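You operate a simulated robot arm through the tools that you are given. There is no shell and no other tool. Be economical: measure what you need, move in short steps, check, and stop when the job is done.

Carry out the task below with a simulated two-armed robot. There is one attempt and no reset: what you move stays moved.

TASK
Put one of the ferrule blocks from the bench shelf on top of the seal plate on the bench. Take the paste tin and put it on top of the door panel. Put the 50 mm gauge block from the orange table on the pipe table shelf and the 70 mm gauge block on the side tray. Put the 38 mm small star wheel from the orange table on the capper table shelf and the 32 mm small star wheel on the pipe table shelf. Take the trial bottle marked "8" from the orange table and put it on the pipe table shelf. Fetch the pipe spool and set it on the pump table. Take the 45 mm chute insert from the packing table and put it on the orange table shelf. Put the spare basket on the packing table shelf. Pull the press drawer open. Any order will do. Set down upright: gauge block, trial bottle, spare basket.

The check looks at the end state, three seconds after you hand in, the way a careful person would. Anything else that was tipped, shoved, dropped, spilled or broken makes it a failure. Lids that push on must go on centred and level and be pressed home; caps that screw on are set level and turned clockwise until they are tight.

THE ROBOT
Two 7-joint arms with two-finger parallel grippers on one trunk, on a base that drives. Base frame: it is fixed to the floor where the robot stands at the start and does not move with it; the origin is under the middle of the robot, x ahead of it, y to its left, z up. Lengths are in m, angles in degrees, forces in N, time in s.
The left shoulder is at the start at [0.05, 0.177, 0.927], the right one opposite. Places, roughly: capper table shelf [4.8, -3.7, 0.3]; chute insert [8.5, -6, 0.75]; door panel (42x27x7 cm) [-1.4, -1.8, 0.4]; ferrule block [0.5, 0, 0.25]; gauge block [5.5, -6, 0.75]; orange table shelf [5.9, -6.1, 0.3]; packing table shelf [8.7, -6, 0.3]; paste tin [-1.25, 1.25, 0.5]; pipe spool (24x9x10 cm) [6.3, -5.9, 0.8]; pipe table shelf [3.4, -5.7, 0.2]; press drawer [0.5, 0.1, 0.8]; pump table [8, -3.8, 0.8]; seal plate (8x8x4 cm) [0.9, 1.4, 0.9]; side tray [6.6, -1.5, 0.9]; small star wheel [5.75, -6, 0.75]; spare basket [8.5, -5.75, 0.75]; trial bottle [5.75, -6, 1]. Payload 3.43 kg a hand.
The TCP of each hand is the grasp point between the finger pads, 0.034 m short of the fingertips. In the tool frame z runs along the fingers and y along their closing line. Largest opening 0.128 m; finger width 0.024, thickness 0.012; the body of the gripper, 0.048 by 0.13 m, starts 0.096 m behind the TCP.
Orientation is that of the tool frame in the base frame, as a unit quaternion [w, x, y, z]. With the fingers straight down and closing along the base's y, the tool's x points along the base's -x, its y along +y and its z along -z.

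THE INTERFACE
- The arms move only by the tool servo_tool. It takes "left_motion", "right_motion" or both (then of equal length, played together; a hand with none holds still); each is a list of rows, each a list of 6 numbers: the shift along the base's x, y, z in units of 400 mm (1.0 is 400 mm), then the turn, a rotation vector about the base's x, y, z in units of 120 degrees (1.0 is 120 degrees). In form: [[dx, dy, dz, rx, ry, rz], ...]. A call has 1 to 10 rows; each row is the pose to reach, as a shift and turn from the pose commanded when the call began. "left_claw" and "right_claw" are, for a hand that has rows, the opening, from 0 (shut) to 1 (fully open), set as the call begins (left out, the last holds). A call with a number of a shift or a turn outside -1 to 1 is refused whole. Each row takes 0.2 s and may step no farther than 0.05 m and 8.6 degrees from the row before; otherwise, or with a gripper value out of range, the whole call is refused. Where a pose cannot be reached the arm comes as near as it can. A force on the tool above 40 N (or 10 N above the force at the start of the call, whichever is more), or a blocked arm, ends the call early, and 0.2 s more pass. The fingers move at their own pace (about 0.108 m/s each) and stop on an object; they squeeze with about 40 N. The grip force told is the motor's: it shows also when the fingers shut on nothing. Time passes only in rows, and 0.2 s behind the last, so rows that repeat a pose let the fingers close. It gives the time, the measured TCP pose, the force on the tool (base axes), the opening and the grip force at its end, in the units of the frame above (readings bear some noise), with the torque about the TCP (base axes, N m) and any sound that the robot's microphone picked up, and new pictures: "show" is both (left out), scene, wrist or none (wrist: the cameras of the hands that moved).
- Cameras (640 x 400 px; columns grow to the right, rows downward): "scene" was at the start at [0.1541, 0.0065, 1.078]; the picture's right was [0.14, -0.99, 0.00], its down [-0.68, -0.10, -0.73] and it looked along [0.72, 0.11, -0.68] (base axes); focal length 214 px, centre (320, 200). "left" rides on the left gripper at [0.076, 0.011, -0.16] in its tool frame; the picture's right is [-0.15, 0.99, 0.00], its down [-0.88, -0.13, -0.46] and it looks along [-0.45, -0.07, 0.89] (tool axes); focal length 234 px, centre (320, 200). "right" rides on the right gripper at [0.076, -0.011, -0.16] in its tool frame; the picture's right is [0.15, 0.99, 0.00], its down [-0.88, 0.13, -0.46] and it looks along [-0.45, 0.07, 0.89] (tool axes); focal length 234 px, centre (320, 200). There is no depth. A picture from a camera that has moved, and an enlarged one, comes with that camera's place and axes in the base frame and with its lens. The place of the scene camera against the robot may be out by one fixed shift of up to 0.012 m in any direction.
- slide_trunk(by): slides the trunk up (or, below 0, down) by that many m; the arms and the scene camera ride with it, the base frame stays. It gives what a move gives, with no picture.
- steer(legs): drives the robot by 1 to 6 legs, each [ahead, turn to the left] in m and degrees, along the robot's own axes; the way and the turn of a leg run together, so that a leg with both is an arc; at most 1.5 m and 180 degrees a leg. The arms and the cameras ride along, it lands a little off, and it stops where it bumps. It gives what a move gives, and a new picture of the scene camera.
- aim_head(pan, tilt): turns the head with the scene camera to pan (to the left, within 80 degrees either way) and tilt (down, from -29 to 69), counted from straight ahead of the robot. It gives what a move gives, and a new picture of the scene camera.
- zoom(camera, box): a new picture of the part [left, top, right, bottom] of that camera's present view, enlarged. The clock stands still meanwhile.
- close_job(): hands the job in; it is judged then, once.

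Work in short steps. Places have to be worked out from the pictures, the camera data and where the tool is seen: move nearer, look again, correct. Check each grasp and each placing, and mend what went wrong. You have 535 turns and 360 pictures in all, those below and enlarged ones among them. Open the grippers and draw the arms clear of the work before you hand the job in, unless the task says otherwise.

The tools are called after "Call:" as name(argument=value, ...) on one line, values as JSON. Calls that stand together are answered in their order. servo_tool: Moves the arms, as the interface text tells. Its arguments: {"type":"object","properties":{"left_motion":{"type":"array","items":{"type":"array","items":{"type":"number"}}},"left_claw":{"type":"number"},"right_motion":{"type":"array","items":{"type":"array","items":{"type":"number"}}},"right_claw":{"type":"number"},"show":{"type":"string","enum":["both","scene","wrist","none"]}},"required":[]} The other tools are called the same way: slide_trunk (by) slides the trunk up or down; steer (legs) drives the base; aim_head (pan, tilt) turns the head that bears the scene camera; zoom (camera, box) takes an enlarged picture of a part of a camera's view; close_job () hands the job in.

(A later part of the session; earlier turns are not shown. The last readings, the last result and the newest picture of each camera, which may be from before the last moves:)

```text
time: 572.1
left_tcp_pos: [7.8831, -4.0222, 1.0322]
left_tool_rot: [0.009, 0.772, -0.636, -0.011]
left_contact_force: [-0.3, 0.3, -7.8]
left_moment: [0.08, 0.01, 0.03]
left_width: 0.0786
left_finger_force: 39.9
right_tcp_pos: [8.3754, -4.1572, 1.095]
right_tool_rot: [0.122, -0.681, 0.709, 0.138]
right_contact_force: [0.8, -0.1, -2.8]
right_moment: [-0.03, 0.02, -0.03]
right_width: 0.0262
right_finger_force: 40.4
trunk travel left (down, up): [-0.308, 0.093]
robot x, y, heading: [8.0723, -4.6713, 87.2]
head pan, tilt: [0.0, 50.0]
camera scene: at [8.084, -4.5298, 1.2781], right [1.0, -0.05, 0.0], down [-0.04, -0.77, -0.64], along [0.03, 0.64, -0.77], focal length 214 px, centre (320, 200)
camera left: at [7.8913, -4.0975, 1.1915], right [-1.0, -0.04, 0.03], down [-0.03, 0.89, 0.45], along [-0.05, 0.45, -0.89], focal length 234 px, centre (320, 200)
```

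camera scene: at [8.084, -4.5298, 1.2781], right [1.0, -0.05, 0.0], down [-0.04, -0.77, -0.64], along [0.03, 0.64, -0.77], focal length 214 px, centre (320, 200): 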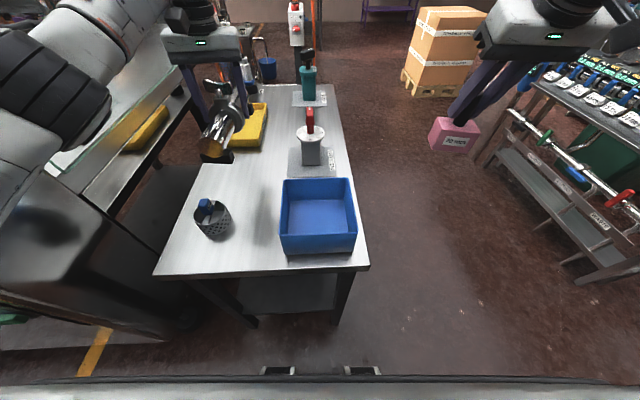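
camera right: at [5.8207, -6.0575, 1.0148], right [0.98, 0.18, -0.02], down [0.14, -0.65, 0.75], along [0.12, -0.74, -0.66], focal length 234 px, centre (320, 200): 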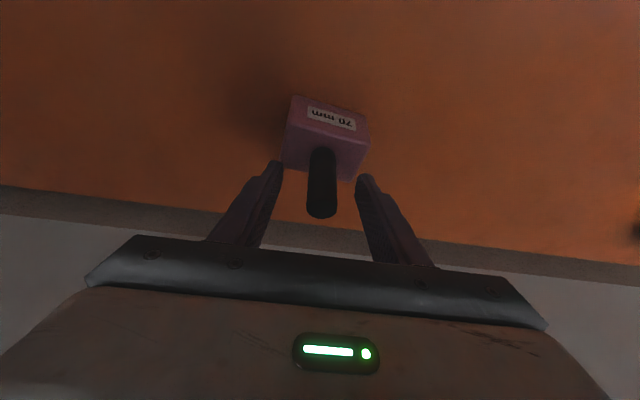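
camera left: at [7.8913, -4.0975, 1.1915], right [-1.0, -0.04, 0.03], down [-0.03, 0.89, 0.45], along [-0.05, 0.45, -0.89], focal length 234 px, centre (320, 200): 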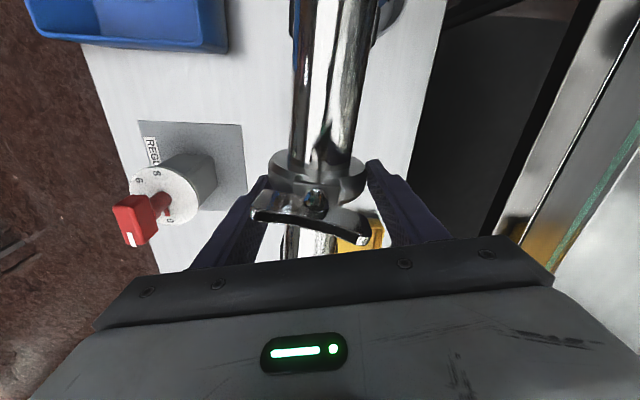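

Spot is clear all round. Lower to just above the table.

Call:
servo_tool(left_motion=[[-0.01, 0, -0.1, 0, 0, 0], [-0.02, 0, -0.2, 0, 0, 0], [-0.02, 0, -0.3, 0, 0, 0], [-0.02, 0, -0.38, 0, 0, 0]], show="none")

Call:
servo_tool(left_motion=[[0, 0, -0.012, 0, 0, 0], [0, 0, -0.024, 0, 0, 0]], show="wrist")

```text
time: 573.1
left_tcp_pos: [7.8753, -4.021, 0.8811]
left_tool_rot: [0.01, 0.772, -0.636, -0.011]
left_contact_force: [-1.3, -0.1, -7.2]
left_moment: [0.05, 0.02, -0.02]
left_width: 0.0792
left_finger_force: 40.3
right_tcp_pos: [8.3751, -4.1577, 1.0953]
right_tool_rot: [0.122, -0.68, 0.709, 0.138]
right_contact_force: [0.7, 0.1, -2.3]
right_moment: [0.0, 0.02, 0.02]
right_width: 0.0265
right_finger_force: 40.2
trunk travel left (down, up): [-0.308, 0.093]
robot x, y, heading: [8.0736, -4.6725, 87.2]
head pan, tilt: [0.0, 50.0]
```

```text
time: 573.7
left_tcp_pos: [7.8721, -4.0205, 0.8715]
left_tool_rot: [0.009, 0.772, -0.635, -0.01]
left_contact_force: [-0.6, -0.2, -8.5]
left_moment: [0.09, -0.01, 0.02]
left_width: 0.0787
left_finger_force: 40.1
right_tcp_pos: [8.3738, -4.1589, 1.0952]
right_tool_rot: [0.122, -0.682, 0.708, 0.138]
right_contact_force: [-0.4, -0.5, -2.4]
right_moment: [-0.02, 0.02, 0.02]
right_width: 0.0265
right_finger_force: 39.7
trunk travel left (down, up): [-0.308, 0.093]
robot x, y, heading: [8.0764, -4.6748, 86.8]
head pan, tilt: [0.0, 50.0]
camera left: at [7.8811, -4.0966, 1.0308], right [-1.0, -0.05, 0.03], down [-0.03, 0.89, 0.46], along [-0.05, 0.45, -0.89], focal length 234 px, centre (320, 200)
```

left: 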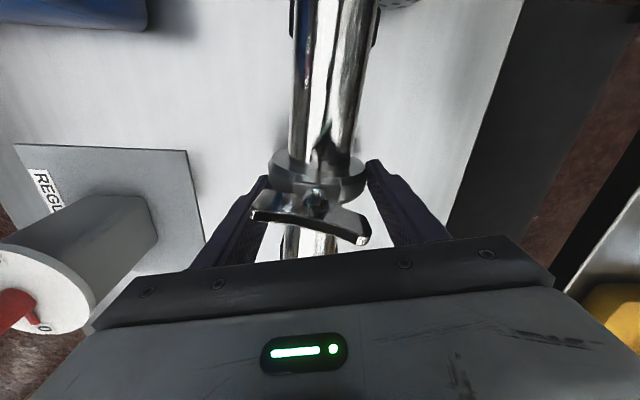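

Continue lowering in small steps.

Call:
servo_tool(left_motion=[[0, 0, -0.012, 0, 0, 0], [0, 0, -0.024, 0, 0, 0], [0, 0, -0.034, 0, 0, 0]], show="none")

```text
time: 574.5
left_tcp_pos: [7.8697, -4.0219, 0.8664]
left_tool_rot: [0.004, 0.773, -0.634, -0.018]
left_contact_force: [-11.1, 5.5, 33.0]
left_moment: [0.05, 0.48, 0.07]
left_width: 0.0788
left_finger_force: 40.0
right_tcp_pos: [8.3735, -4.1612, 1.097]
right_tool_rot: [0.124, -0.681, 0.708, 0.139]
right_contact_force: [0.3, 0.1, -1.4]
right_moment: [-0.05, -0.02, -0.01]
right_width: 0.0264
right_finger_force: 39.9
trunk travel left (down, up): [-0.308, 0.093]
robot x, y, heading: [8.0754, -4.6743, 87.0]
head pan, tilt: [0.0, 50.0]
```

Feet on the table. Ease up and release.

Call:
servo_tool(left_motion=[[0, 0, 0.01, 0, 0, 0], [0, 0, 0.016, 0, 0, 0]], show="none")

Call:
servo_tool(left_motion=[[0, 0, 0, 0, 0, 0], [0, 0, 0, 0, 0, 0], [0, 0, 0, 0, 0, 0]], left_claw=1, show="none")

Call:
servo_tool(left_motion=[[0, 0, 0.1, 0, 0, 0], [0, 0, 0.2, 0, 0, 0], [0, 0, 0.3, 0, 0, 0], [0, 0, 0.42, 0, 0, 0], [0, 0, 0.5, 0, 0, 0]], show="wrist")

```text
time: 575.1
left_tcp_pos: [7.874, -4.0235, 0.8656]
left_tool_rot: [0.008, 0.772, -0.635, -0.012]
left_contact_force: [-8.3, 7.8, 14.9]
left_moment: [0.73, 0.45, 0.27]
left_width: 0.079
left_finger_force: 39.8
right_tcp_pos: [8.3738, -4.1609, 1.0969]
right_tool_rot: [0.124, -0.681, 0.709, 0.139]
right_contact_force: [-0.3, 0.2, -2.6]
right_moment: [0.01, 0.03, 0.0]
right_width: 0.0262
right_finger_force: 39.7
trunk travel left (down, up): [-0.308, 0.093]
robot x, y, heading: [8.0723, -4.6755, 86.9]
head pan, tilt: [0.0, 50.0]
```

```text
time: 575.9
left_tcp_pos: [7.8738, -4.0241, 0.8648]
left_tool_rot: [0.009, 0.772, -0.636, -0.011]
left_contact_force: [-0.6, -1.0, 0.1]
left_moment: [0.0, -0.01, 0.0]
left_width: 0.1281
left_finger_force: 0.1
right_tcp_pos: [8.3758, -4.1584, 1.0956]
right_tool_rot: [0.124, -0.68, 0.71, 0.138]
right_contact_force: [0.1, 0.3, -1.9]
right_moment: [-0.02, 0.01, -0.01]
right_width: 0.0266
right_finger_force: 39.9
trunk travel left (down, up): [-0.308, 0.093]
robot x, y, heading: [8.0739, -4.6727, 87.0]
head pan, tilt: [0.0, 50.0]
```

```text
time: 577.1
left_tcp_pos: [7.8717, -4.0255, 1.0655]
left_tool_rot: [0.009, 0.772, -0.636, -0.011]
left_contact_force: [0.2, 0.0, -0.2]
left_moment: [0.01, 0.0, -0.01]
left_width: 0.1281
left_finger_force: 0.0
right_tcp_pos: [8.3752, -4.1597, 1.0964]
right_tool_rot: [0.122, -0.68, 0.709, 0.139]
right_contact_force: [-0.6, -0.3, -2.3]
right_moment: [-0.02, -0.03, 0.0]
right_width: 0.0263
right_finger_force: 39.8
trunk travel left (down, up): [-0.308, 0.093]
robot x, y, heading: [8.0748, -4.6764, 86.9]
head pan, tilt: [0.0, 50.0]
camera left: at [7.8808, -4.101, 1.225], right [-1.0, -0.05, 0.03], down [-0.03, 0.89, 0.46], along [-0.05, 0.46, -0.89], focal length 234 px, centre (320, 200)
```

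left: 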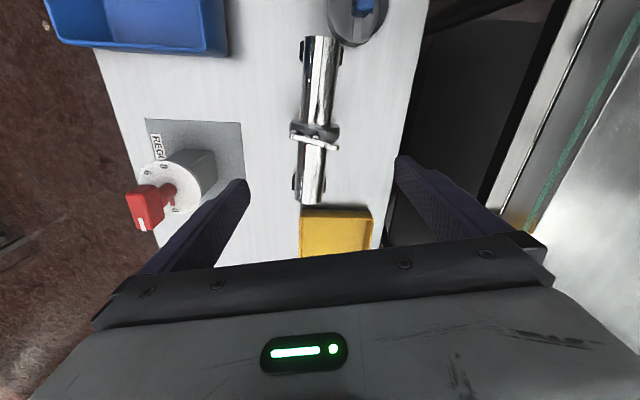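

Spool stands on the pump table. Now take gauge 70 to the side tray: back off, go round the pump table's east side and look north-west.

Call:
steer(legs=[[-0.3, 0], [0, -42], [1.1, 0], [0, 45], [1.0, 0]])

Call:
aim_head(pan=30, tilt=15)

```text
time: 593.1
left_tcp_pos: [8.5236, -2.5772, 1.0658]
left_tool_rot: [0.01, 0.8, -0.599, -0.011]
left_contact_force: [-0.7, -0.2, -0.6]
left_moment: [0.0, 0.01, 0.01]
left_width: 0.128
left_finger_force: 0.1
right_tcp_pos: [9.0376, -2.6642, 1.0958]
right_tool_rot: [-0.116, 0.713, -0.676, -0.145]
right_contact_force: [0.2, -0.3, -1.5]
right_moment: [0.02, 0.02, -0.01]
right_width: 0.0265
right_finger_force: 40.4
trunk travel left (down, up): [-0.308, 0.093]
robot x, y, heading: [8.7843, -3.2065, 92.4]
head pan, tilt: [0.0, 50.0]
camera scene: at [8.7806, -3.0621, 1.2784], right [1.0, 0.04, 0.0], down [0.03, -0.77, -0.64], along [-0.03, 0.64, -0.77], focal length 214 px, centre (320, 200)
```

scene: 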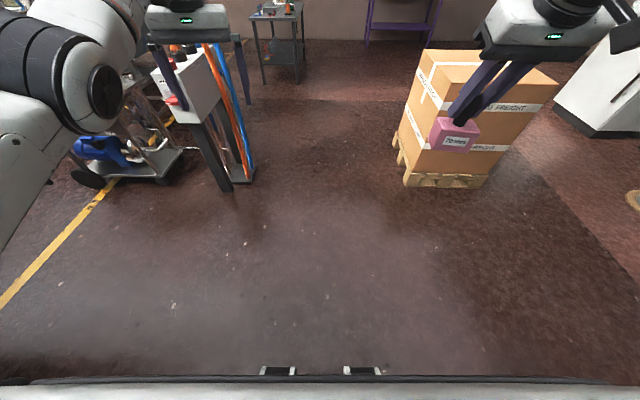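

```text
time: 594.1
left_tcp_pos: [8.5229, -2.5775, 1.0658]
left_tool_rot: [0.01, 0.801, -0.599, -0.01]
left_contact_force: [0.0, -0.4, -0.3]
left_moment: [0.0, 0.0, -0.01]
left_width: 0.1279
left_finger_force: 0.0
right_tcp_pos: [9.0368, -2.6646, 1.0954]
right_tool_rot: [-0.117, 0.713, -0.676, -0.144]
right_contact_force: [0.9, -0.5, -2.1]
right_moment: [-0.02, -0.02, -0.03]
right_width: 0.0265
right_finger_force: 39.7
trunk travel left (down, up): [-0.308, 0.093]
robot x, y, heading: [8.7845, -3.2017, 92.5]
head pan, tilt: [30.0, 15.0]
camera scene: at [8.7338, -3.0602, 1.3321], right [0.85, 0.53, 0.0], down [0.14, -0.22, -0.97], along [-0.52, 0.82, -0.26], focal length 214 px, centre (320, 200)
```

scene: 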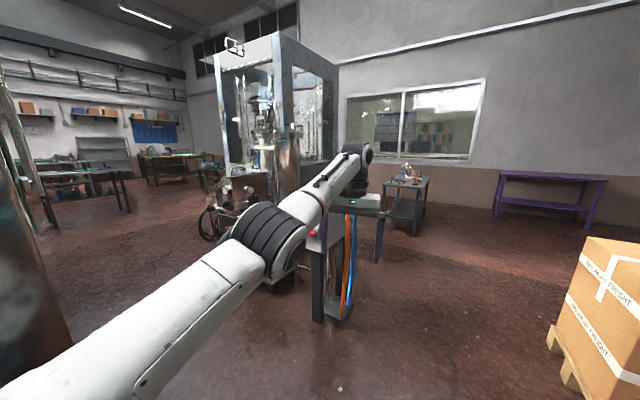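

The left arm hides the target direction. Turn left 45° and look straight ahead.

Call:
steer(legs=[[0, 52]])

Call:
aim_head(pan=0, tilt=15)

```text
time: 596.8
left_tcp_pos: [8.1328, -3.0168, 1.0653]
left_tool_rot: [0.014, 0.981, -0.193, -0.006]
left_contact_force: [-0.4, -0.3, -0.7]
left_moment: [0.02, -0.04, 0.0]
left_width: 0.128
left_finger_force: 0.1
right_tcp_pos: [8.5186, -2.6703, 1.0947]
right_tool_rot: [-0.043, 0.935, -0.301, -0.181]
right_contact_force: [0.1, 0.5, -1.9]
right_moment: [0.0, 0.01, 0.04]
right_width: 0.0262
right_finger_force: 40.3
trunk travel left (down, up): [-0.308, 0.093]
robot x, y, heading: [8.7851, -3.2058, 143.7]
head pan, tilt: [30.0, 15.0]
camera scene: at [8.6367, -3.1576, 1.3321], right [0.11, 0.99, 0.0], down [0.26, -0.03, -0.97], along [-0.96, 0.11, -0.26], focal length 214 px, centre (320, 200)
```

scene: 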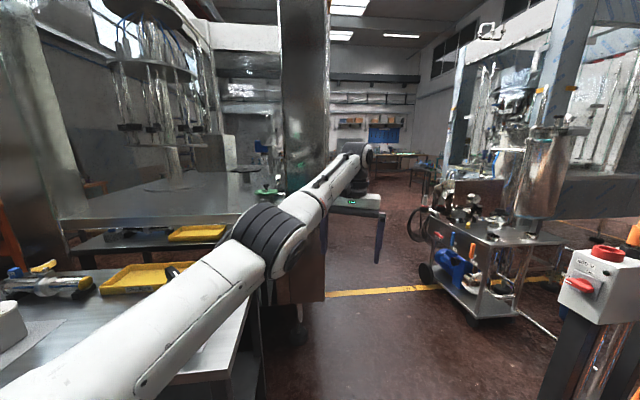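

```text
time: 597.8
left_tcp_pos: [8.1307, -3.0166, 1.0653]
left_tool_rot: [0.013, 0.981, -0.193, -0.005]
left_contact_force: [0.3, -0.3, 0.9]
left_moment: [-0.02, -0.03, 0.01]
left_width: 0.1283
left_finger_force: 0.0
right_tcp_pos: [8.5209, -2.6704, 1.0958]
right_tool_rot: [-0.042, 0.935, -0.301, -0.181]
right_contact_force: [0.4, 0.0, -2.1]
right_moment: [-0.02, 0.02, 0.04]
right_width: 0.0263
right_finger_force: 40.1
trunk travel left (down, up): [-0.308, 0.093]
robot x, y, heading: [8.787, -3.2058, 143.5]
head pan, tilt: [0.0, 15.0]
camera scene: at [8.6546, -3.1124, 1.3322], right [0.59, 0.81, 0.0], down [0.21, -0.15, -0.97], along [-0.78, 0.57, -0.26], focal length 214 px, centre (320, 200)
```

scene: 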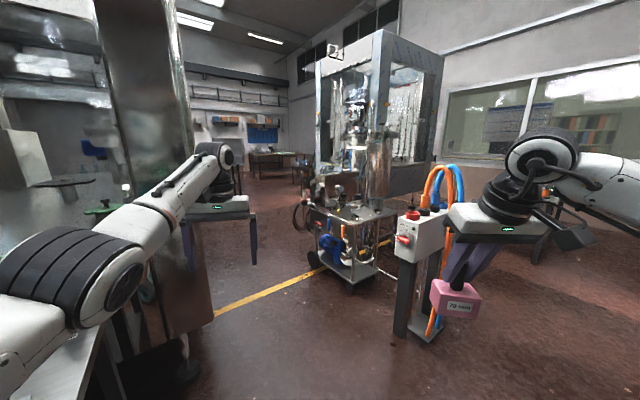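

Zoom around the expected tray place.

Call:
zoom(camera="scene", box=[280, 140, 440, 300])

```text
2.50 times, centred on (360, 220) of scene
camera zoom: at [8.6546, -3.1124, 1.3322], right [0.59, 0.81, 0.0], down [0.21, -0.15, -0.97], along [-0.78, 0.57, -0.26], focal length 536 px, centre (220, 150)
```

zoom: 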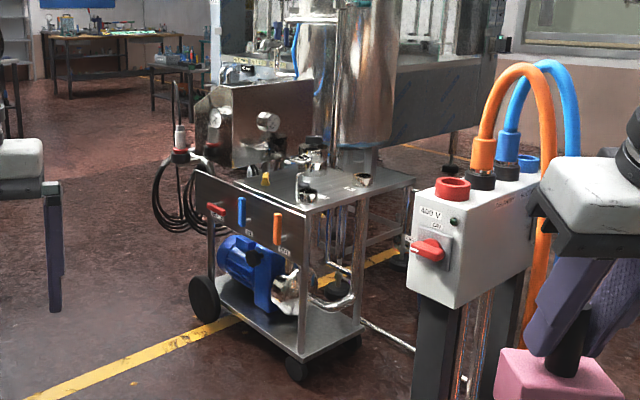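

The tray must be the grey box-like thing beyond the pump cart. Drive around through the aisle to its south side.

Call:
steer(legs=[[1.15, 0], [0, 33], [1.0, 0]])

Call:
aim_head(pan=-60, tilt=20)

```text
time: 610.1
left_tcp_pos: [6.2101, -2.7139, 1.0659]
left_tool_rot: [0.014, 0.994, 0.112, -0.001]
left_contact_force: [-0.1, -0.1, 0.1]
left_moment: [-0.01, -0.02, -0.01]
left_width: 0.1281
left_finger_force: 0.1
right_tcp_pos: [6.3277, -2.2065, 1.0955]
right_tool_rot: [0.014, 0.983, -0.005, -0.184]
right_contact_force: [-0.5, 0.2, -2.5]
right_moment: [0.01, -0.03, 0.02]
right_width: 0.0263
right_finger_force: 40.1
trunk travel left (down, up): [-0.308, 0.093]
robot x, y, heading: [6.8535, -2.4892, 178.5]
head pan, tilt: [0.0, 15.0]
camera scene: at [6.6904, -2.4935, 1.3321], right [0.02, 1.0, 0.0], down [0.26, -0.01, -0.97], along [-0.97, 0.02, -0.26], focal length 214 px, centre (320, 200)
```

scene: 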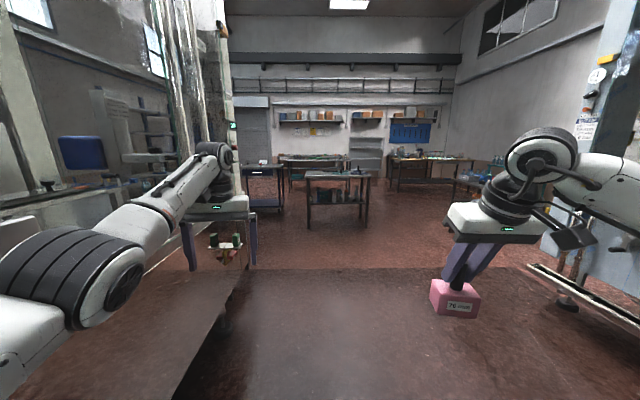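

```text
time: 611.4
left_tcp_pos: [6.2096, -2.713, 1.0655]
left_tool_rot: [0.014, 0.994, 0.113, -0.001]
left_contact_force: [-1.3, -0.5, 0.4]
left_moment: [-0.04, -0.01, -0.05]
left_width: 0.1282
left_finger_force: 0.1
right_tcp_pos: [6.3293, -2.2077, 1.094]
right_tool_rot: [0.014, 0.983, -0.005, -0.185]
right_contact_force: [0.4, 0.6, -2.6]
right_moment: [0.03, 0.0, -0.02]
right_width: 0.0264
right_finger_force: 39.7
trunk travel left (down, up): [-0.308, 0.093]
robot x, y, heading: [6.8482, -2.4898, 178.7]
head pan, tilt: [-60.0, 20.0]
camera scene: at [6.7391, -2.4139, 1.324], right [0.88, 0.48, 0.0], down [0.16, -0.3, -0.94], along [-0.45, 0.82, -0.34], focal length 214 px, centre (320, 200)
```

scene: 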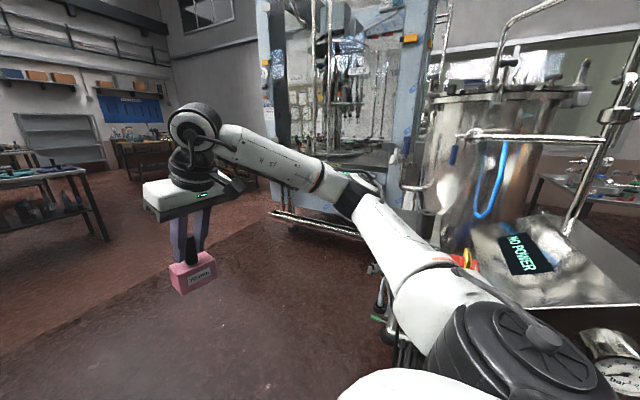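

My right arm hides the spot. Turn right to face north and look.

Call:
steer(legs=[[0, -80]])

Call:
aim_head(pan=0, tilt=30)

```text
time: 614.7
left_tcp_pos: [6.446, -1.9471, 1.0648]
left_tool_rot: [0.011, 0.867, -0.497, -0.01]
left_contact_force: [-0.2, 0.3, 0.4]
left_moment: [-0.04, 0.0, 0.07]
left_width: 0.1276
left_finger_force: 0.1
right_tcp_pos: [6.9545, -1.9053, 1.1089]
right_tool_rot: [-0.098, 0.79, -0.577, -0.182]
right_contact_force: [-1.8, -2.1, 5.0]
right_moment: [-0.25, 0.02, -0.08]
right_width: 0.0262
right_finger_force: 39.8
trunk travel left (down, up): [-0.308, 0.093]
robot x, y, heading: [6.8543, -2.4884, 106.5]
head pan, tilt: [-60.0, 20.0]
stopped in leg 1: the force on the tool passed its limit (the readings are from after the stop); the commanded pose is now the measured one
camera scene: at [6.8982, -2.363, 1.3239], right [0.72, -0.69, 0.0], down [-0.24, -0.25, -0.94], along [0.65, 0.68, -0.34], focal length 214 px, centre (320, 200)
```

scene: 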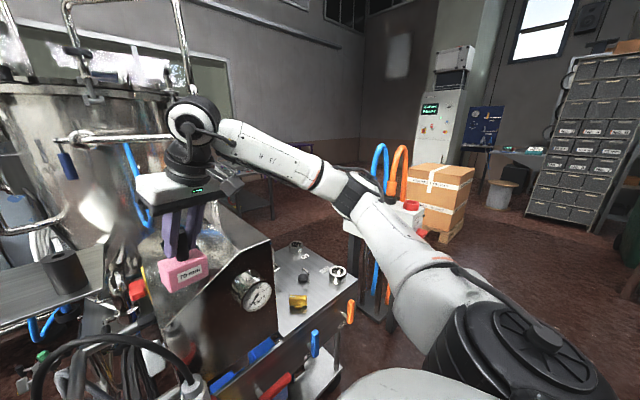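

```text
time: 616.0
left_tcp_pos: [6.4457, -1.9479, 1.0651]
left_tool_rot: [0.011, 0.868, -0.497, -0.008]
left_contact_force: [0.0, 0.1, 0.4]
left_moment: [0.02, 0.0, -0.02]
left_width: 0.1281
left_finger_force: 0.0
right_tcp_pos: [6.952, -1.9066, 1.1076]
right_tool_rot: [-0.098, 0.79, -0.577, -0.181]
right_contact_force: [-5.9, 0.5, 6.5]
right_moment: [-0.1, 0.3, -0.05]
right_width: 0.0261
right_finger_force: 40.3
trunk travel left (down, up): [-0.308, 0.093]
robot x, y, heading: [6.8526, -2.4903, 106.5]
head pan, tilt: [0.0, 30.0]
camera scene: at [6.8078, -2.3436, 1.3081], right [0.96, 0.28, 0.0], down [0.14, -0.48, -0.87], along [-0.24, 0.83, -0.5], focal length 214 px, centre (320, 200)
```

scene: 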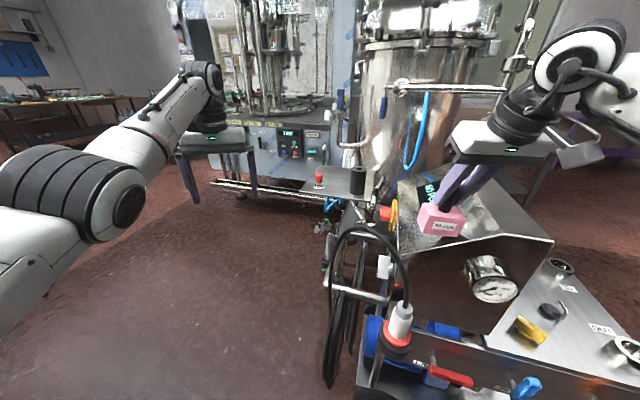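

I brushed the cart's control box. Lift the right hand and turn left away. The side tray is visible at ≈[6.65,-1.49,0.9] (flat tray with a red knob and black cylinder).

Call:
servo_tool(right_motion=[[0, 0, 0.08, 0, 0, 0], [0, -0.05, 0.14, 0, 0, 0]], show="none")

Call:
steer(legs=[[0, 35]])

Call:
zoom(camera="right", box=[160, 60, 480, 300])

```text
time: 616.6
left_tcp_pos: [6.4467, -1.9463, 1.065]
left_tool_rot: [0.011, 0.868, -0.497, -0.01]
left_contact_force: [-0.5, 0.3, 0.1]
left_moment: [0.03, -0.01, 0.01]
left_width: 0.1282
left_finger_force: 0.1
right_tcp_pos: [6.9535, -1.9256, 1.1642]
right_tool_rot: [-0.099, 0.79, -0.579, -0.179]
right_contact_force: [0.5, 0.3, -1.8]
right_moment: [-0.04, -0.05, -0.02]
right_width: 0.0263
right_finger_force: 40.2
trunk travel left (down, up): [-0.308, 0.093]
robot x, y, heading: [6.8535, -2.4912, 106.4]
head pan, tilt: [0.0, 30.0]
```

```text
time: 618.7
left_tcp_pos: [6.207, -2.2757, 1.0656]
left_tool_rot: [0.013, 0.977, -0.213, -0.005]
left_contact_force: [-0.1, 0.5, -1.5]
left_moment: [0.01, -0.01, 0.01]
left_width: 0.1279
left_finger_force: 0.0
right_tcp_pos: [6.6121, -1.969, 1.1631]
right_tool_rot: [-0.039, 0.927, -0.315, -0.201]
right_contact_force: [-0.1, -0.2, -2.6]
right_moment: [0.02, -0.05, 0.02]
right_width: 0.0263
right_finger_force: 40.1
trunk travel left (down, up): [-0.308, 0.093]
robot x, y, heading: [6.8507, -2.4928, 141.0]
head pan, tilt: [0.0, 30.0]
camera scene: at [6.7282, -2.3965, 1.3079], right [0.63, 0.78, 0.0], down [0.39, -0.31, -0.87], along [-0.67, 0.54, -0.5], focal length 214 px, centre (320, 200)
```

scene: 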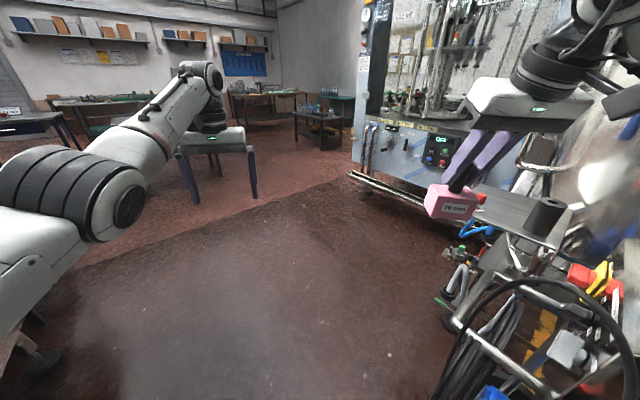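

```text
1.67 times, centred on (320, 180) of right
camera zoom: at [6.7277, -2.0351, 1.2785], right [-0.49, -0.87, -0.01], down [-0.55, 0.3, 0.77], along [-0.67, 0.38, -0.63], focal length 390 px, centre (320, 233)
```

zoom: 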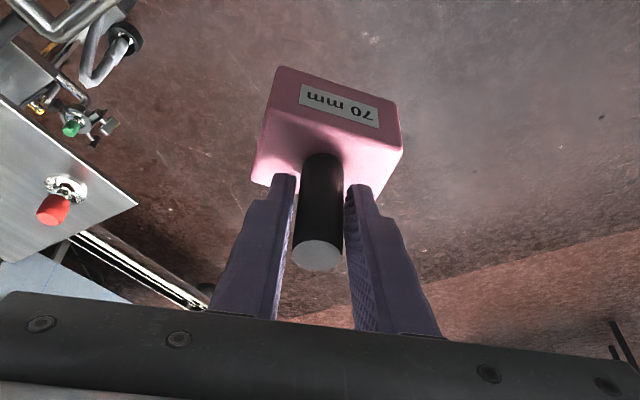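

The gauge is still well held. Move to the tray's south-west side and face it.

Call:
steer(legs=[[0.65, 0], [0, -50]])

Call:
aim_head(pan=-15, tilt=40)

```text
time: 624.6
left_tcp_pos: [6.0924, -1.4355, 1.0641]
left_tool_rot: [0.01, 0.793, -0.609, -0.01]
left_contact_force: [-1.0, -0.9, 1.2]
left_moment: [0.0, 0.01, 0.01]
left_width: 0.128
left_finger_force: 0.1
right_tcp_pos: [6.587, -1.5507, 1.1642]
right_tool_rot: [-0.121, 0.705, -0.679, -0.165]
right_contact_force: [0.5, -0.3, -2.5]
right_moment: [0.01, -0.01, 0.0]
right_width: 0.0266
right_finger_force: 39.7
trunk travel left (down, up): [-0.308, 0.093]
robot x, y, heading: [6.335, -2.0719, 90.6]
head pan, tilt: [0.0, 30.0]
camera scene: at [6.3369, -1.9143, 1.308], right [1.0, 0.01, 0.0], down [0.01, -0.5, -0.87], along [-0.01, 0.87, -0.5], focal length 214 px, centre (320, 200)
```

scene: 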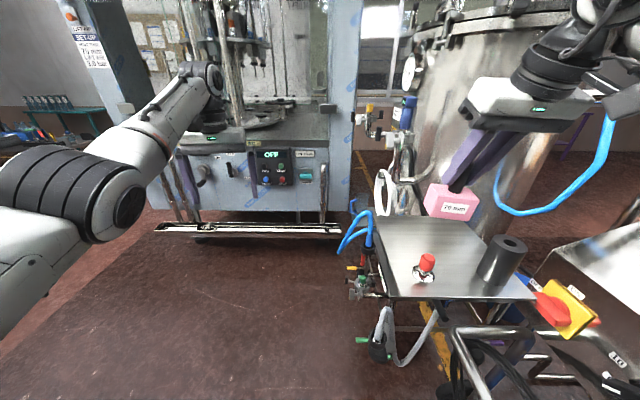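

```text
time: 625.4
left_tcp_pos: [6.0911, -1.4358, 1.0646]
left_tool_rot: [0.009, 0.793, -0.609, -0.01]
left_contact_force: [-0.3, -0.4, 0.5]
left_moment: [0.01, -0.01, 0.01]
left_width: 0.128
left_finger_force: 0.1
right_tcp_pos: [6.5869, -1.5502, 1.1634]
right_tool_rot: [-0.121, 0.705, -0.679, -0.166]
right_contact_force: [-0.3, -0.3, -1.3]
right_moment: [0.04, 0.02, 0.01]
right_width: 0.0264
right_finger_force: 40.2
trunk travel left (down, up): [-0.308, 0.093]
robot x, y, heading: [6.3385, -2.067, 91.0]
head pan, tilt: [-15.0, 40.0]
camera scene: at [6.3586, -1.9222, 1.2927], right [0.97, -0.24, 0.0], down [-0.16, -0.62, -0.77], along [0.19, 0.74, -0.64], focal length 214 px, centre (320, 200)
```

scene: 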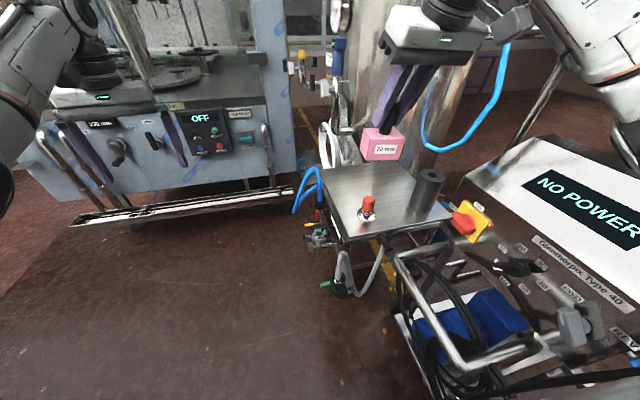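

Tray spans x 6.5–6.8, y −1.63…−1.30; free spot ≈[6.63,-1.41]. Move above and lower to z≈1.02.

Call:
servo_tool(right_motion=[[0.03, 0.09, 0, 0, 0, 0], [0.07, 0.19, 0, 0, 0, 0], [0.1, 0.29, -0.04, 0, 0, 0], [0.11, 0.34, -0.12, 0, 0, 0], [0.11, 0.35, -0.22, 0, 0, 0], [0.11, 0.35, -0.32, 0, 0, 0]], show="both")

```text
time: 626.8
left_tcp_pos: [6.091, -1.4358, 1.0638]
left_tool_rot: [0.009, 0.793, -0.609, -0.01]
left_contact_force: [0.0, 0.4, -0.2]
left_moment: [0.01, 0.0, 0.0]
left_width: 0.1278
left_finger_force: 0.0
right_tcp_pos: [6.6301, -1.4133, 1.0376]
right_tool_rot: [-0.121, 0.705, -0.679, -0.165]
right_contact_force: [-0.7, -0.5, -2.3]
right_moment: [-0.03, -0.02, 0.03]
right_width: 0.0267
right_finger_force: 40.1
trunk travel left (down, up): [-0.308, 0.093]
robot x, y, heading: [6.338, -2.0639, 90.8]
head pan, tilt: [-15.0, 40.0]
camera scene: at [6.3589, -1.9218, 1.2926], right [0.97, -0.25, 0.0], down [-0.16, -0.62, -0.77], along [0.19, 0.74, -0.64], focal length 214 px, centre (320, 200)
camera right: at [6.6527, -1.5462, 1.1515], right [-0.98, -0.18, -0.01], down [-0.12, 0.62, 0.77], along [-0.14, 0.76, -0.63], focal length 234 px, centre (320, 200)
```

scene: 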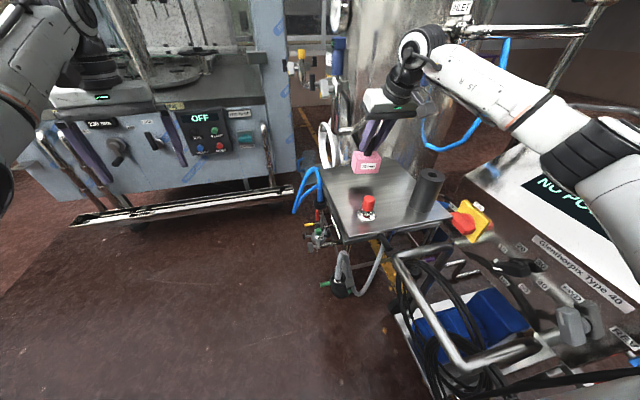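
right: 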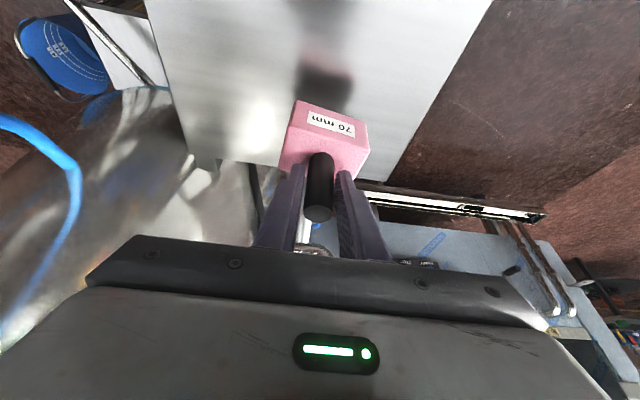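

Gauge is over the free part, 7 cm from the back edge. Lower to contact.

Call:
servo_tool(right_motion=[[0, -0.02, -0.04, 0, 0, 0], [0, -0.03, -0.08, 0, 0, 0]], show="none")

Call:
servo_tool(right_motion=[[0, 0, -0.012, 0, 0, 0], [0, 0, -0.024, 0, 0, 0], [0, 0, -0.036, 0, 0, 0]], show="wrist")

```text
time: 627.4
left_tcp_pos: [6.091, -1.4364, 1.0645]
left_tool_rot: [0.01, 0.793, -0.61, -0.011]
left_contact_force: [-1.0, -0.6, -0.1]
left_moment: [-0.01, 0.01, 0.01]
left_width: 0.128
left_finger_force: 0.1
right_tcp_pos: [6.6308, -1.4261, 1.0035]
right_tool_rot: [-0.121, 0.705, -0.679, -0.166]
right_contact_force: [-0.1, 0.7, -2.1]
right_moment: [-0.06, 0.02, 0.0]
right_width: 0.0264
right_finger_force: 40.1
trunk travel left (down, up): [-0.308, 0.093]
robot x, y, heading: [6.3379, -2.0686, 90.7]
head pan, tilt: [-15.0, 40.0]
```

```text
time: 628.2
left_tcp_pos: [6.0907, -1.4393, 1.0671]
left_tool_rot: [0.008, 0.793, -0.61, -0.011]
left_contact_force: [-0.6, 0.2, -0.2]
left_moment: [0.02, 0.01, 0.01]
left_width: 0.1279
left_finger_force: 0.0
right_tcp_pos: [6.6316, -1.4257, 0.9981]
right_tool_rot: [-0.126, 0.704, -0.678, -0.169]
right_contact_force: [4.7, -6.4, 26.8]
right_moment: [-1.25, -1.3, -0.13]
right_width: 0.0263
right_finger_force: 39.9
trunk travel left (down, up): [-0.308, 0.093]
robot x, y, heading: [6.3376, -2.0697, 90.8]
head pan, tilt: [-15.0, 40.0]
camera right: at [6.654, -1.5589, 1.1101], right [-0.98, -0.18, -0.01], down [-0.12, 0.61, 0.78], along [-0.14, 0.77, -0.62], focal length 234 px, centre (320, 200)
```

right: 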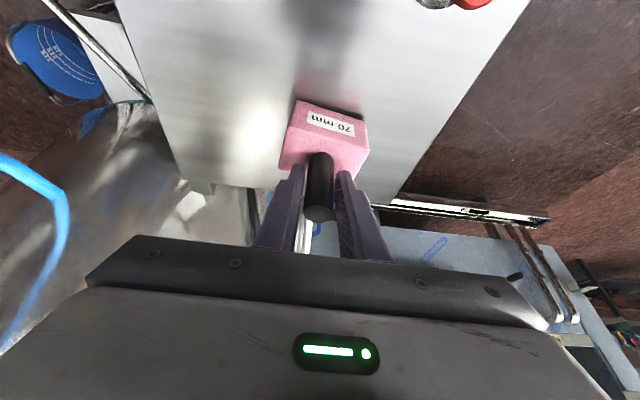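

Contact with 27 N. Ease up and release, then retreat upward.

Call:
servo_tool(right_motion=[[0, 0, 0.014, 0, 0, 0], [0, 0, 0.02, 0, 0, 0]], show="none")

Call:
servo_tool(right_motion=[[0, 0, 0, 0, 0, 0], [0, 0, 0, 0, 0, 0], [0, 0, 0, 0, 0, 0]], right_claw=0.5, show="none")

Call:
servo_tool(right_motion=[[0, -0.03, 0.08, 0, 0, 0], [0, -0.08, 0.18, 0, 0, 0], [0, -0.14, 0.28, 0, 0, 0], [0, -0.22, 0.36, 0, 0, 0]], show="wrist")

```text
time: 628.8
left_tcp_pos: [6.0915, -1.4375, 1.0652]
left_tool_rot: [0.009, 0.793, -0.609, -0.01]
left_contact_force: [-0.8, -0.5, -0.4]
left_moment: [0.02, -0.01, 0.01]
left_width: 0.1281
left_finger_force: 0.0
right_tcp_pos: [6.6309, -1.4231, 0.9967]
right_tool_rot: [-0.121, 0.705, -0.678, -0.166]
right_contact_force: [3.7, 2.2, 8.5]
right_moment: [0.01, -0.67, 0.1]
right_width: 0.0264
right_finger_force: 39.8
trunk travel left (down, up): [-0.308, 0.093]
robot x, y, heading: [6.3335, -2.0683, 90.6]
head pan, tilt: [-15.0, 40.0]
```

```text
time: 629.6
left_tcp_pos: [6.0906, -1.4362, 1.0658]
left_tool_rot: [0.009, 0.793, -0.609, -0.011]
left_contact_force: [0.1, 1.1, 0.9]
left_moment: [0.01, 0.01, -0.03]
left_width: 0.128
left_finger_force: 0.0
right_tcp_pos: [6.6309, -1.4242, 0.9975]
right_tool_rot: [-0.12, 0.705, -0.679, -0.165]
right_contact_force: [0.0, 0.0, -0.1]
right_moment: [-0.03, 0.0, 0.04]
right_width: 0.0639
right_finger_force: 0.0
trunk travel left (down, up): [-0.308, 0.093]
robot x, y, heading: [6.3371, -2.0696, 90.7]
head pan, tilt: [-15.0, 40.0]
```

```text
time: 630.6
left_tcp_pos: [6.0903, -1.4369, 1.065]
left_tool_rot: [0.01, 0.792, -0.61, -0.01]
left_contact_force: [-0.4, -0.5, -0.2]
left_moment: [0.02, 0.04, -0.04]
left_width: 0.1278
left_finger_force: 0.0
right_tcp_pos: [6.6319, -1.5133, 1.1408]
right_tool_rot: [-0.121, 0.704, -0.679, -0.165]
right_contact_force: [0.0, -0.3, -0.6]
right_moment: [-0.01, 0.0, 0.01]
right_width: 0.0642
right_finger_force: 0.1
trunk travel left (down, up): [-0.308, 0.093]
robot x, y, heading: [6.336, -2.0684, 90.7]
head pan, tilt: [-15.0, 40.0]
camera right: at [6.6534, -1.6451, 1.2557], right [-0.98, -0.18, -0.01], down [-0.12, 0.62, 0.77], along [-0.14, 0.76, -0.63], focal length 234 px, centre (320, 200)
```

right: 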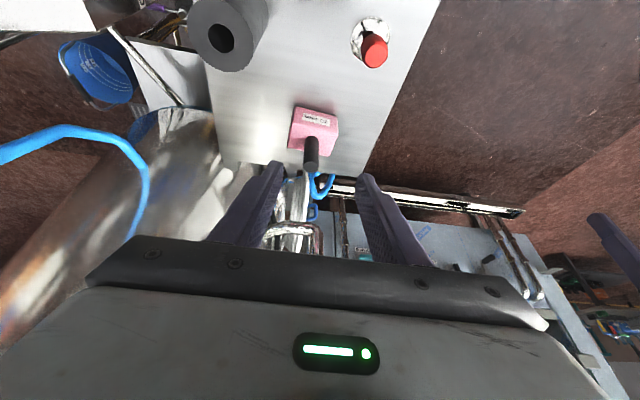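

Gauge 70 stands on the side tray. Now return to the packing table by the same route.

Call:
steer(legs=[[-0.47, 0], [0, -91], [1.45, 0], [0, -40], [1.15, 0], [0, -49]])

Call:
steer(legs=[[1.5, 0], [0.2, 0]])

Call:
aim_head(pan=0, tilt=40)

```text
time: 636.8
left_tcp_pos: [6.9519, -2.2213, 1.0593]
left_tool_rot: [0.0, -0.181, 0.983, 0.01]
left_contact_force: [-0.2, 0.8, -0.3]
left_moment: [-0.1, 0.01, -0.04]
left_width: 0.128
left_finger_force: 0.0
right_tcp_pos: [6.9297, -2.709, 1.1334]
right_tool_rot: [0.189, -0.13, 0.973, 0.033]
right_contact_force: [0.0, 0.0, 0.1]
right_moment: [-0.01, 0.0, 0.03]
right_width: 0.0638
right_finger_force: 0.1
trunk travel left (down, up): [-0.308, 0.093]
robot x, y, heading: [6.3421, -2.5393, 8.2]
head pan, tilt: [-15.0, 40.0]
stopped in leg 2: the robot was blocked; the commanded pose is now the measured one
camera scene: at [6.5057, -2.5299, 1.2925], right [-0.12, -0.99, 0.01], down [-0.64, 0.07, -0.76], along [0.76, -0.1, -0.64], focal length 214 px, centre (320, 200)
```

scene: 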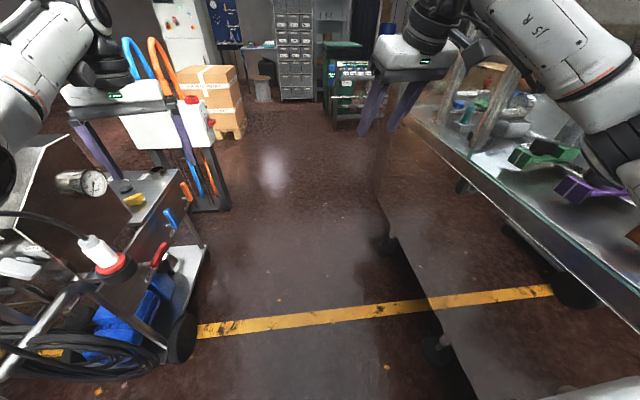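

```text
time: 637.6
left_tcp_pos: [6.9505, -2.228, 1.0643]
left_tool_rot: [0.004, -0.179, 0.984, 0.012]
left_contact_force: [-0.5, 0.1, 0.0]
left_moment: [-0.02, -0.02, 0.03]
left_width: 0.1282
left_finger_force: 0.0
right_tcp_pos: [6.9284, -2.7068, 1.1378]
right_tool_rot: [0.193, -0.134, 0.971, 0.035]
right_contact_force: [-0.1, 0.8, -0.9]
right_moment: [-0.01, -0.01, -0.03]
right_width: 0.064
right_finger_force: 0.0
trunk travel left (down, up): [-0.308, 0.093]
robot x, y, heading: [6.3489, -2.5347, 7.9]
head pan, tilt: [-15.0, 40.0]
stopped in leg 1: the robot was blocked; the commanded pose is now the measured one
camera scene: at [6.5041, -2.5309, 1.2931], right [-0.12, -0.99, 0.01], down [-0.64, 0.07, -0.77], along [0.76, -0.1, -0.64], focal length 214 px, centre (320, 200)
```

scene: 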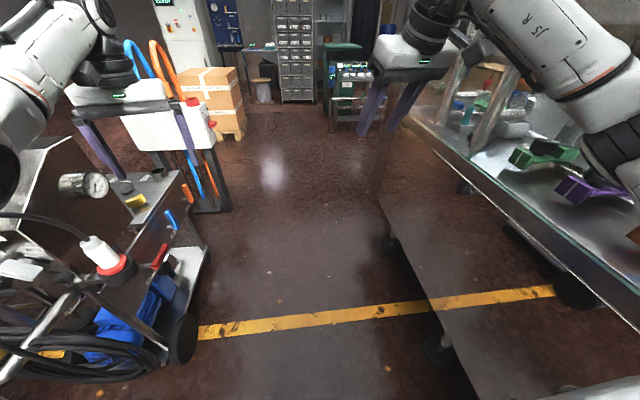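

```text
time: 638.4
left_tcp_pos: [6.9519, -2.2277, 1.0641]
left_tool_rot: [0.003, -0.179, 0.984, 0.01]
left_contact_force: [0.5, 0.8, -1.2]
left_moment: [-0.02, -0.02, -0.01]
left_width: 0.1282
left_finger_force: 0.0
right_tcp_pos: [6.9298, -2.7065, 1.1368]
right_tool_rot: [0.191, -0.133, 0.972, 0.036]
right_contact_force: [0.5, -0.3, 0.2]
right_moment: [0.02, -0.03, 0.0]
right_width: 0.0641
right_finger_force: 0.0
trunk travel left (down, up): [-0.308, 0.093]
robot x, y, heading: [6.3507, -2.5306, 7.8]
head pan, tilt: [0.0, 40.0]
camera scene: at [6.5042, -2.5092, 1.2926], right [0.14, -0.99, 0.01], down [-0.64, -0.1, -0.77], along [0.76, 0.1, -0.64], focal length 214 px, centre (320, 200)
```

scene: 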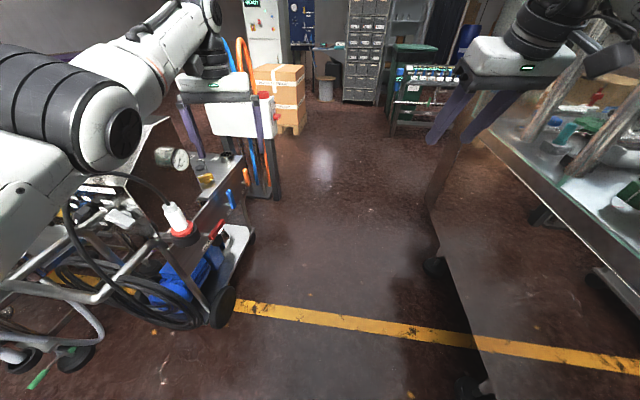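

Blocked; check the right side for contact.

Call:
aim_head(pan=-70, tilt=35)

```text
time: 639.8
left_tcp_pos: [6.9511, -2.2276, 1.0631]
left_tool_rot: [0.002, -0.179, 0.984, 0.01]
left_contact_force: [0.2, -0.4, -0.2]
left_moment: [-0.01, -0.01, -0.03]
left_width: 0.1281
left_finger_force: 0.1
right_tcp_pos: [6.9291, -2.7065, 1.1356]
right_tool_rot: [0.191, -0.134, 0.972, 0.035]
right_contact_force: [-0.3, 0.3, 0.1]
right_moment: [0.01, 0.03, 0.0]
right_width: 0.064
right_finger_force: 0.0
trunk travel left (down, up): [-0.308, 0.093]
robot x, y, heading: [6.3487, -2.535, 7.9]
head pan, tilt: [-70.0, 35.0]
camera scene: at [6.4613, -2.5985, 1.301], right [-0.88, -0.47, 0.0], down [-0.27, 0.5, -0.83], along [0.38, -0.73, -0.56], focal length 214 px, centre (320, 200)
```

scene: 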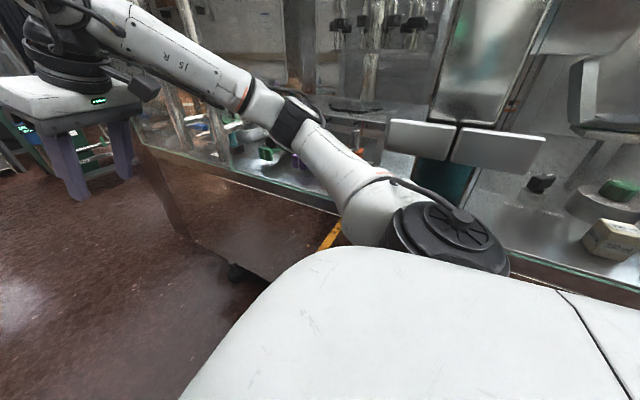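

The right upper arm rubs the enclosure edge. Turn left 18°, move ahead a bit to shift north, then straighten.

Call:
steer(legs=[[0, 18], [0.3, 0]])

```text
time: 642.9
left_tcp_pos: [7.0738, -1.9206, 1.0747]
left_tool_rot: [-0.002, -0.346, 0.938, 0.023]
left_contact_force: [-5.4, -3.4, 8.5]
left_moment: [0.3, 0.45, 0.55]
left_width: 0.1282
left_finger_force: 0.0
right_tcp_pos: [7.2175, -2.3873, 1.1351]
right_tool_rot: [0.183, -0.29, 0.936, 0.074]
right_contact_force: [0.1, -0.2, 0.9]
right_moment: [-0.01, -0.01, 0.02]
right_width: 0.0638
right_finger_force: 0.0
trunk travel left (down, up): [-0.308, 0.093]
robot x, y, heading: [6.6074, -2.4052, 26.9]
head pan, tilt: [-70.0, 35.0]
stopped in leg 2: the force on the tool passed its limit (the readings are from after the stop); the commanded pose is now the measured one
camera scene: at [6.7371, -2.4396, 1.3001], right [-0.68, -0.73, 0.0], down [-0.42, 0.39, -0.82], along [0.6, -0.56, -0.57], focal length 214 px, centre (320, 200)
```

scene: 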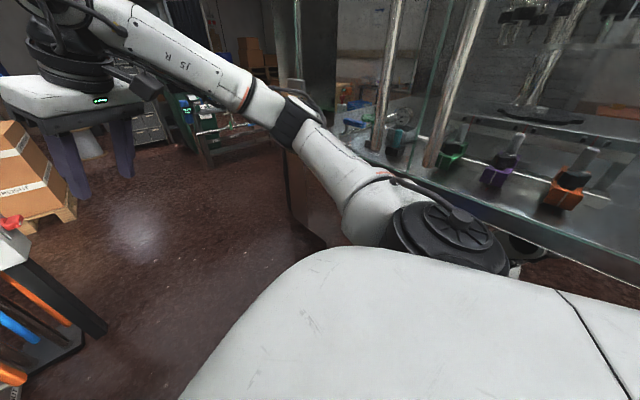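

Left hand touches the cart's control box: lift it 0.15 m, then turn right and go on.

Call:
servo_tool(left_motion=[[0, 0, 0.12, 0, 0, 0], [0, 0, 0.24, 0, 0, 0], [0, 0, 0.36, 0, 0, 0], [0, 0, 0.45, 0, 0, 0]], show="none")

Call:
steer(legs=[[0, -22], [1.1, 0]])

```text
time: 644.1
left_tcp_pos: [7.0594, -1.9777, 1.1856]
left_tool_rot: [0.018, -0.308, 0.95, -0.043]
left_contact_force: [0.6, 1.0, -0.4]
left_moment: [0.02, -0.03, 0.02]
left_width: 0.1278
left_finger_force: 0.0
left hand out of reach, approached as far as the arm can: row 1, 2, 3, 4
right_tcp_pos: [7.2183, -2.3861, 1.1339]
right_tool_rot: [0.182, -0.29, 0.937, 0.072]
right_contact_force: [-1.2, 0.2, -0.1]
right_moment: [-0.05, -0.02, -0.02]
right_width: 0.0639
right_finger_force: 0.1
trunk travel left (down, up): [-0.308, 0.093]
robot x, y, heading: [6.6112, -2.4046, 27.2]
head pan, tilt: [-70.0, 35.0]
stopped in row 4 (left hand): the arm was blocked; the commanded pose is now the measured one
```

```text
time: 645.8
left_tcp_pos: [7.1856, -2.1772, 1.1866]
left_tool_rot: [0.01, -0.12, 0.992, -0.047]
left_contact_force: [-0.8, -0.1, 0.6]
left_moment: [-0.01, 0.0, 0.0]
left_width: 0.1279
left_finger_force: 0.0
right_tcp_pos: [7.1814, -2.6157, 1.1349]
right_tool_rot: [0.194, -0.105, 0.975, 0.036]
right_contact_force: [-1.2, -1.1, -0.7]
right_moment: [-0.06, -0.03, -0.03]
right_width: 0.064
right_finger_force: 0.1
trunk travel left (down, up): [-0.308, 0.093]
robot x, y, heading: [6.6083, -2.4031, 5.1]
head pan, tilt: [-70.0, 35.0]
stopped in leg 1: the robot was blocked; the commanded pose is now the measured one
camera scene: at [6.7184, -2.4839, 1.3002], right [-0.91, -0.42, 0.0], down [-0.24, 0.52, -0.82], along [0.35, -0.74, -0.57], focal length 214 px, centre (320, 200)
```

scene: 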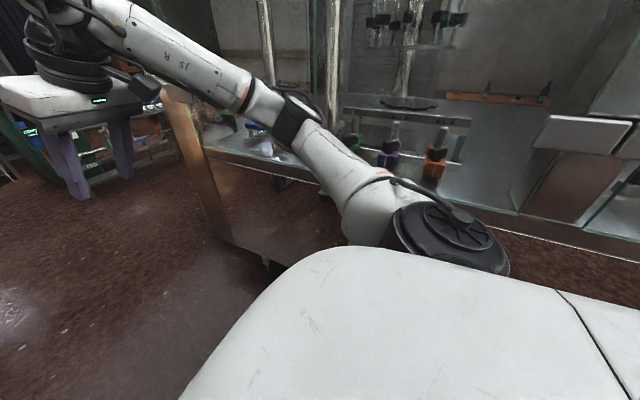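

The right elbow meets the glass. Straighten the right arm forward so the elbow comes in, then turn slightly left and drive.

Call:
servo_tool(right_motion=[[0.1, 0.08, 0, 0, 0, 0], [0.2, 0.16, 0, 0, 0, 0], [0.3, 0.24, 0, 0, 0, 0]], show="none")

Call:
steer(legs=[[0, 5], [0.7, 0]])

```text
refused: row 1 steps farther than a row can; nothing moved
```

```text
time: 650.1
left_tcp_pos: [7.8569, -2.0047, 1.187]
left_tool_rot: [0.012, -0.164, 0.985, -0.047]
left_contact_force: [1.2, -0.3, -0.5]
left_moment: [-0.02, 0.02, 0.02]
left_width: 0.1283
left_finger_force: 0.0
right_tcp_pos: [7.89, -2.4418, 1.1343]
right_tool_rot: [0.191, -0.149, 0.969, 0.045]
right_contact_force: [1.0, 0.7, 0.8]
right_moment: [-0.01, 0.0, 0.01]
right_width: 0.064
right_finger_force: 0.0
trunk travel left (down, up): [-0.308, 0.093]
robot x, y, heading: [7.3037, -2.2818, 10.2]
head pan, tilt: [-70.0, 35.0]
camera scene: at [7.4172, -2.3518, 1.3002], right [-0.87, -0.5, 0.0], down [-0.29, 0.5, -0.82], along [0.41, -0.71, -0.57], focal length 214 px, centre (320, 200)
```

scene: 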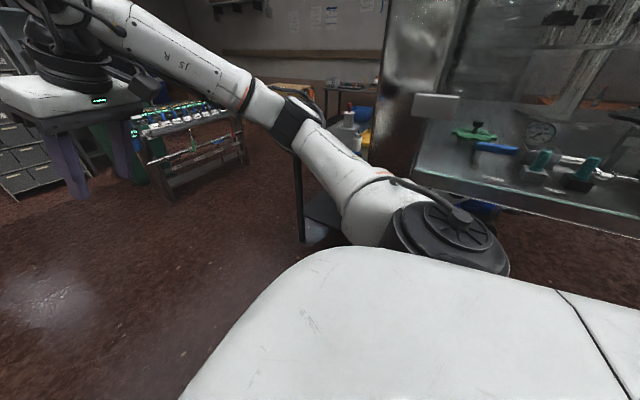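

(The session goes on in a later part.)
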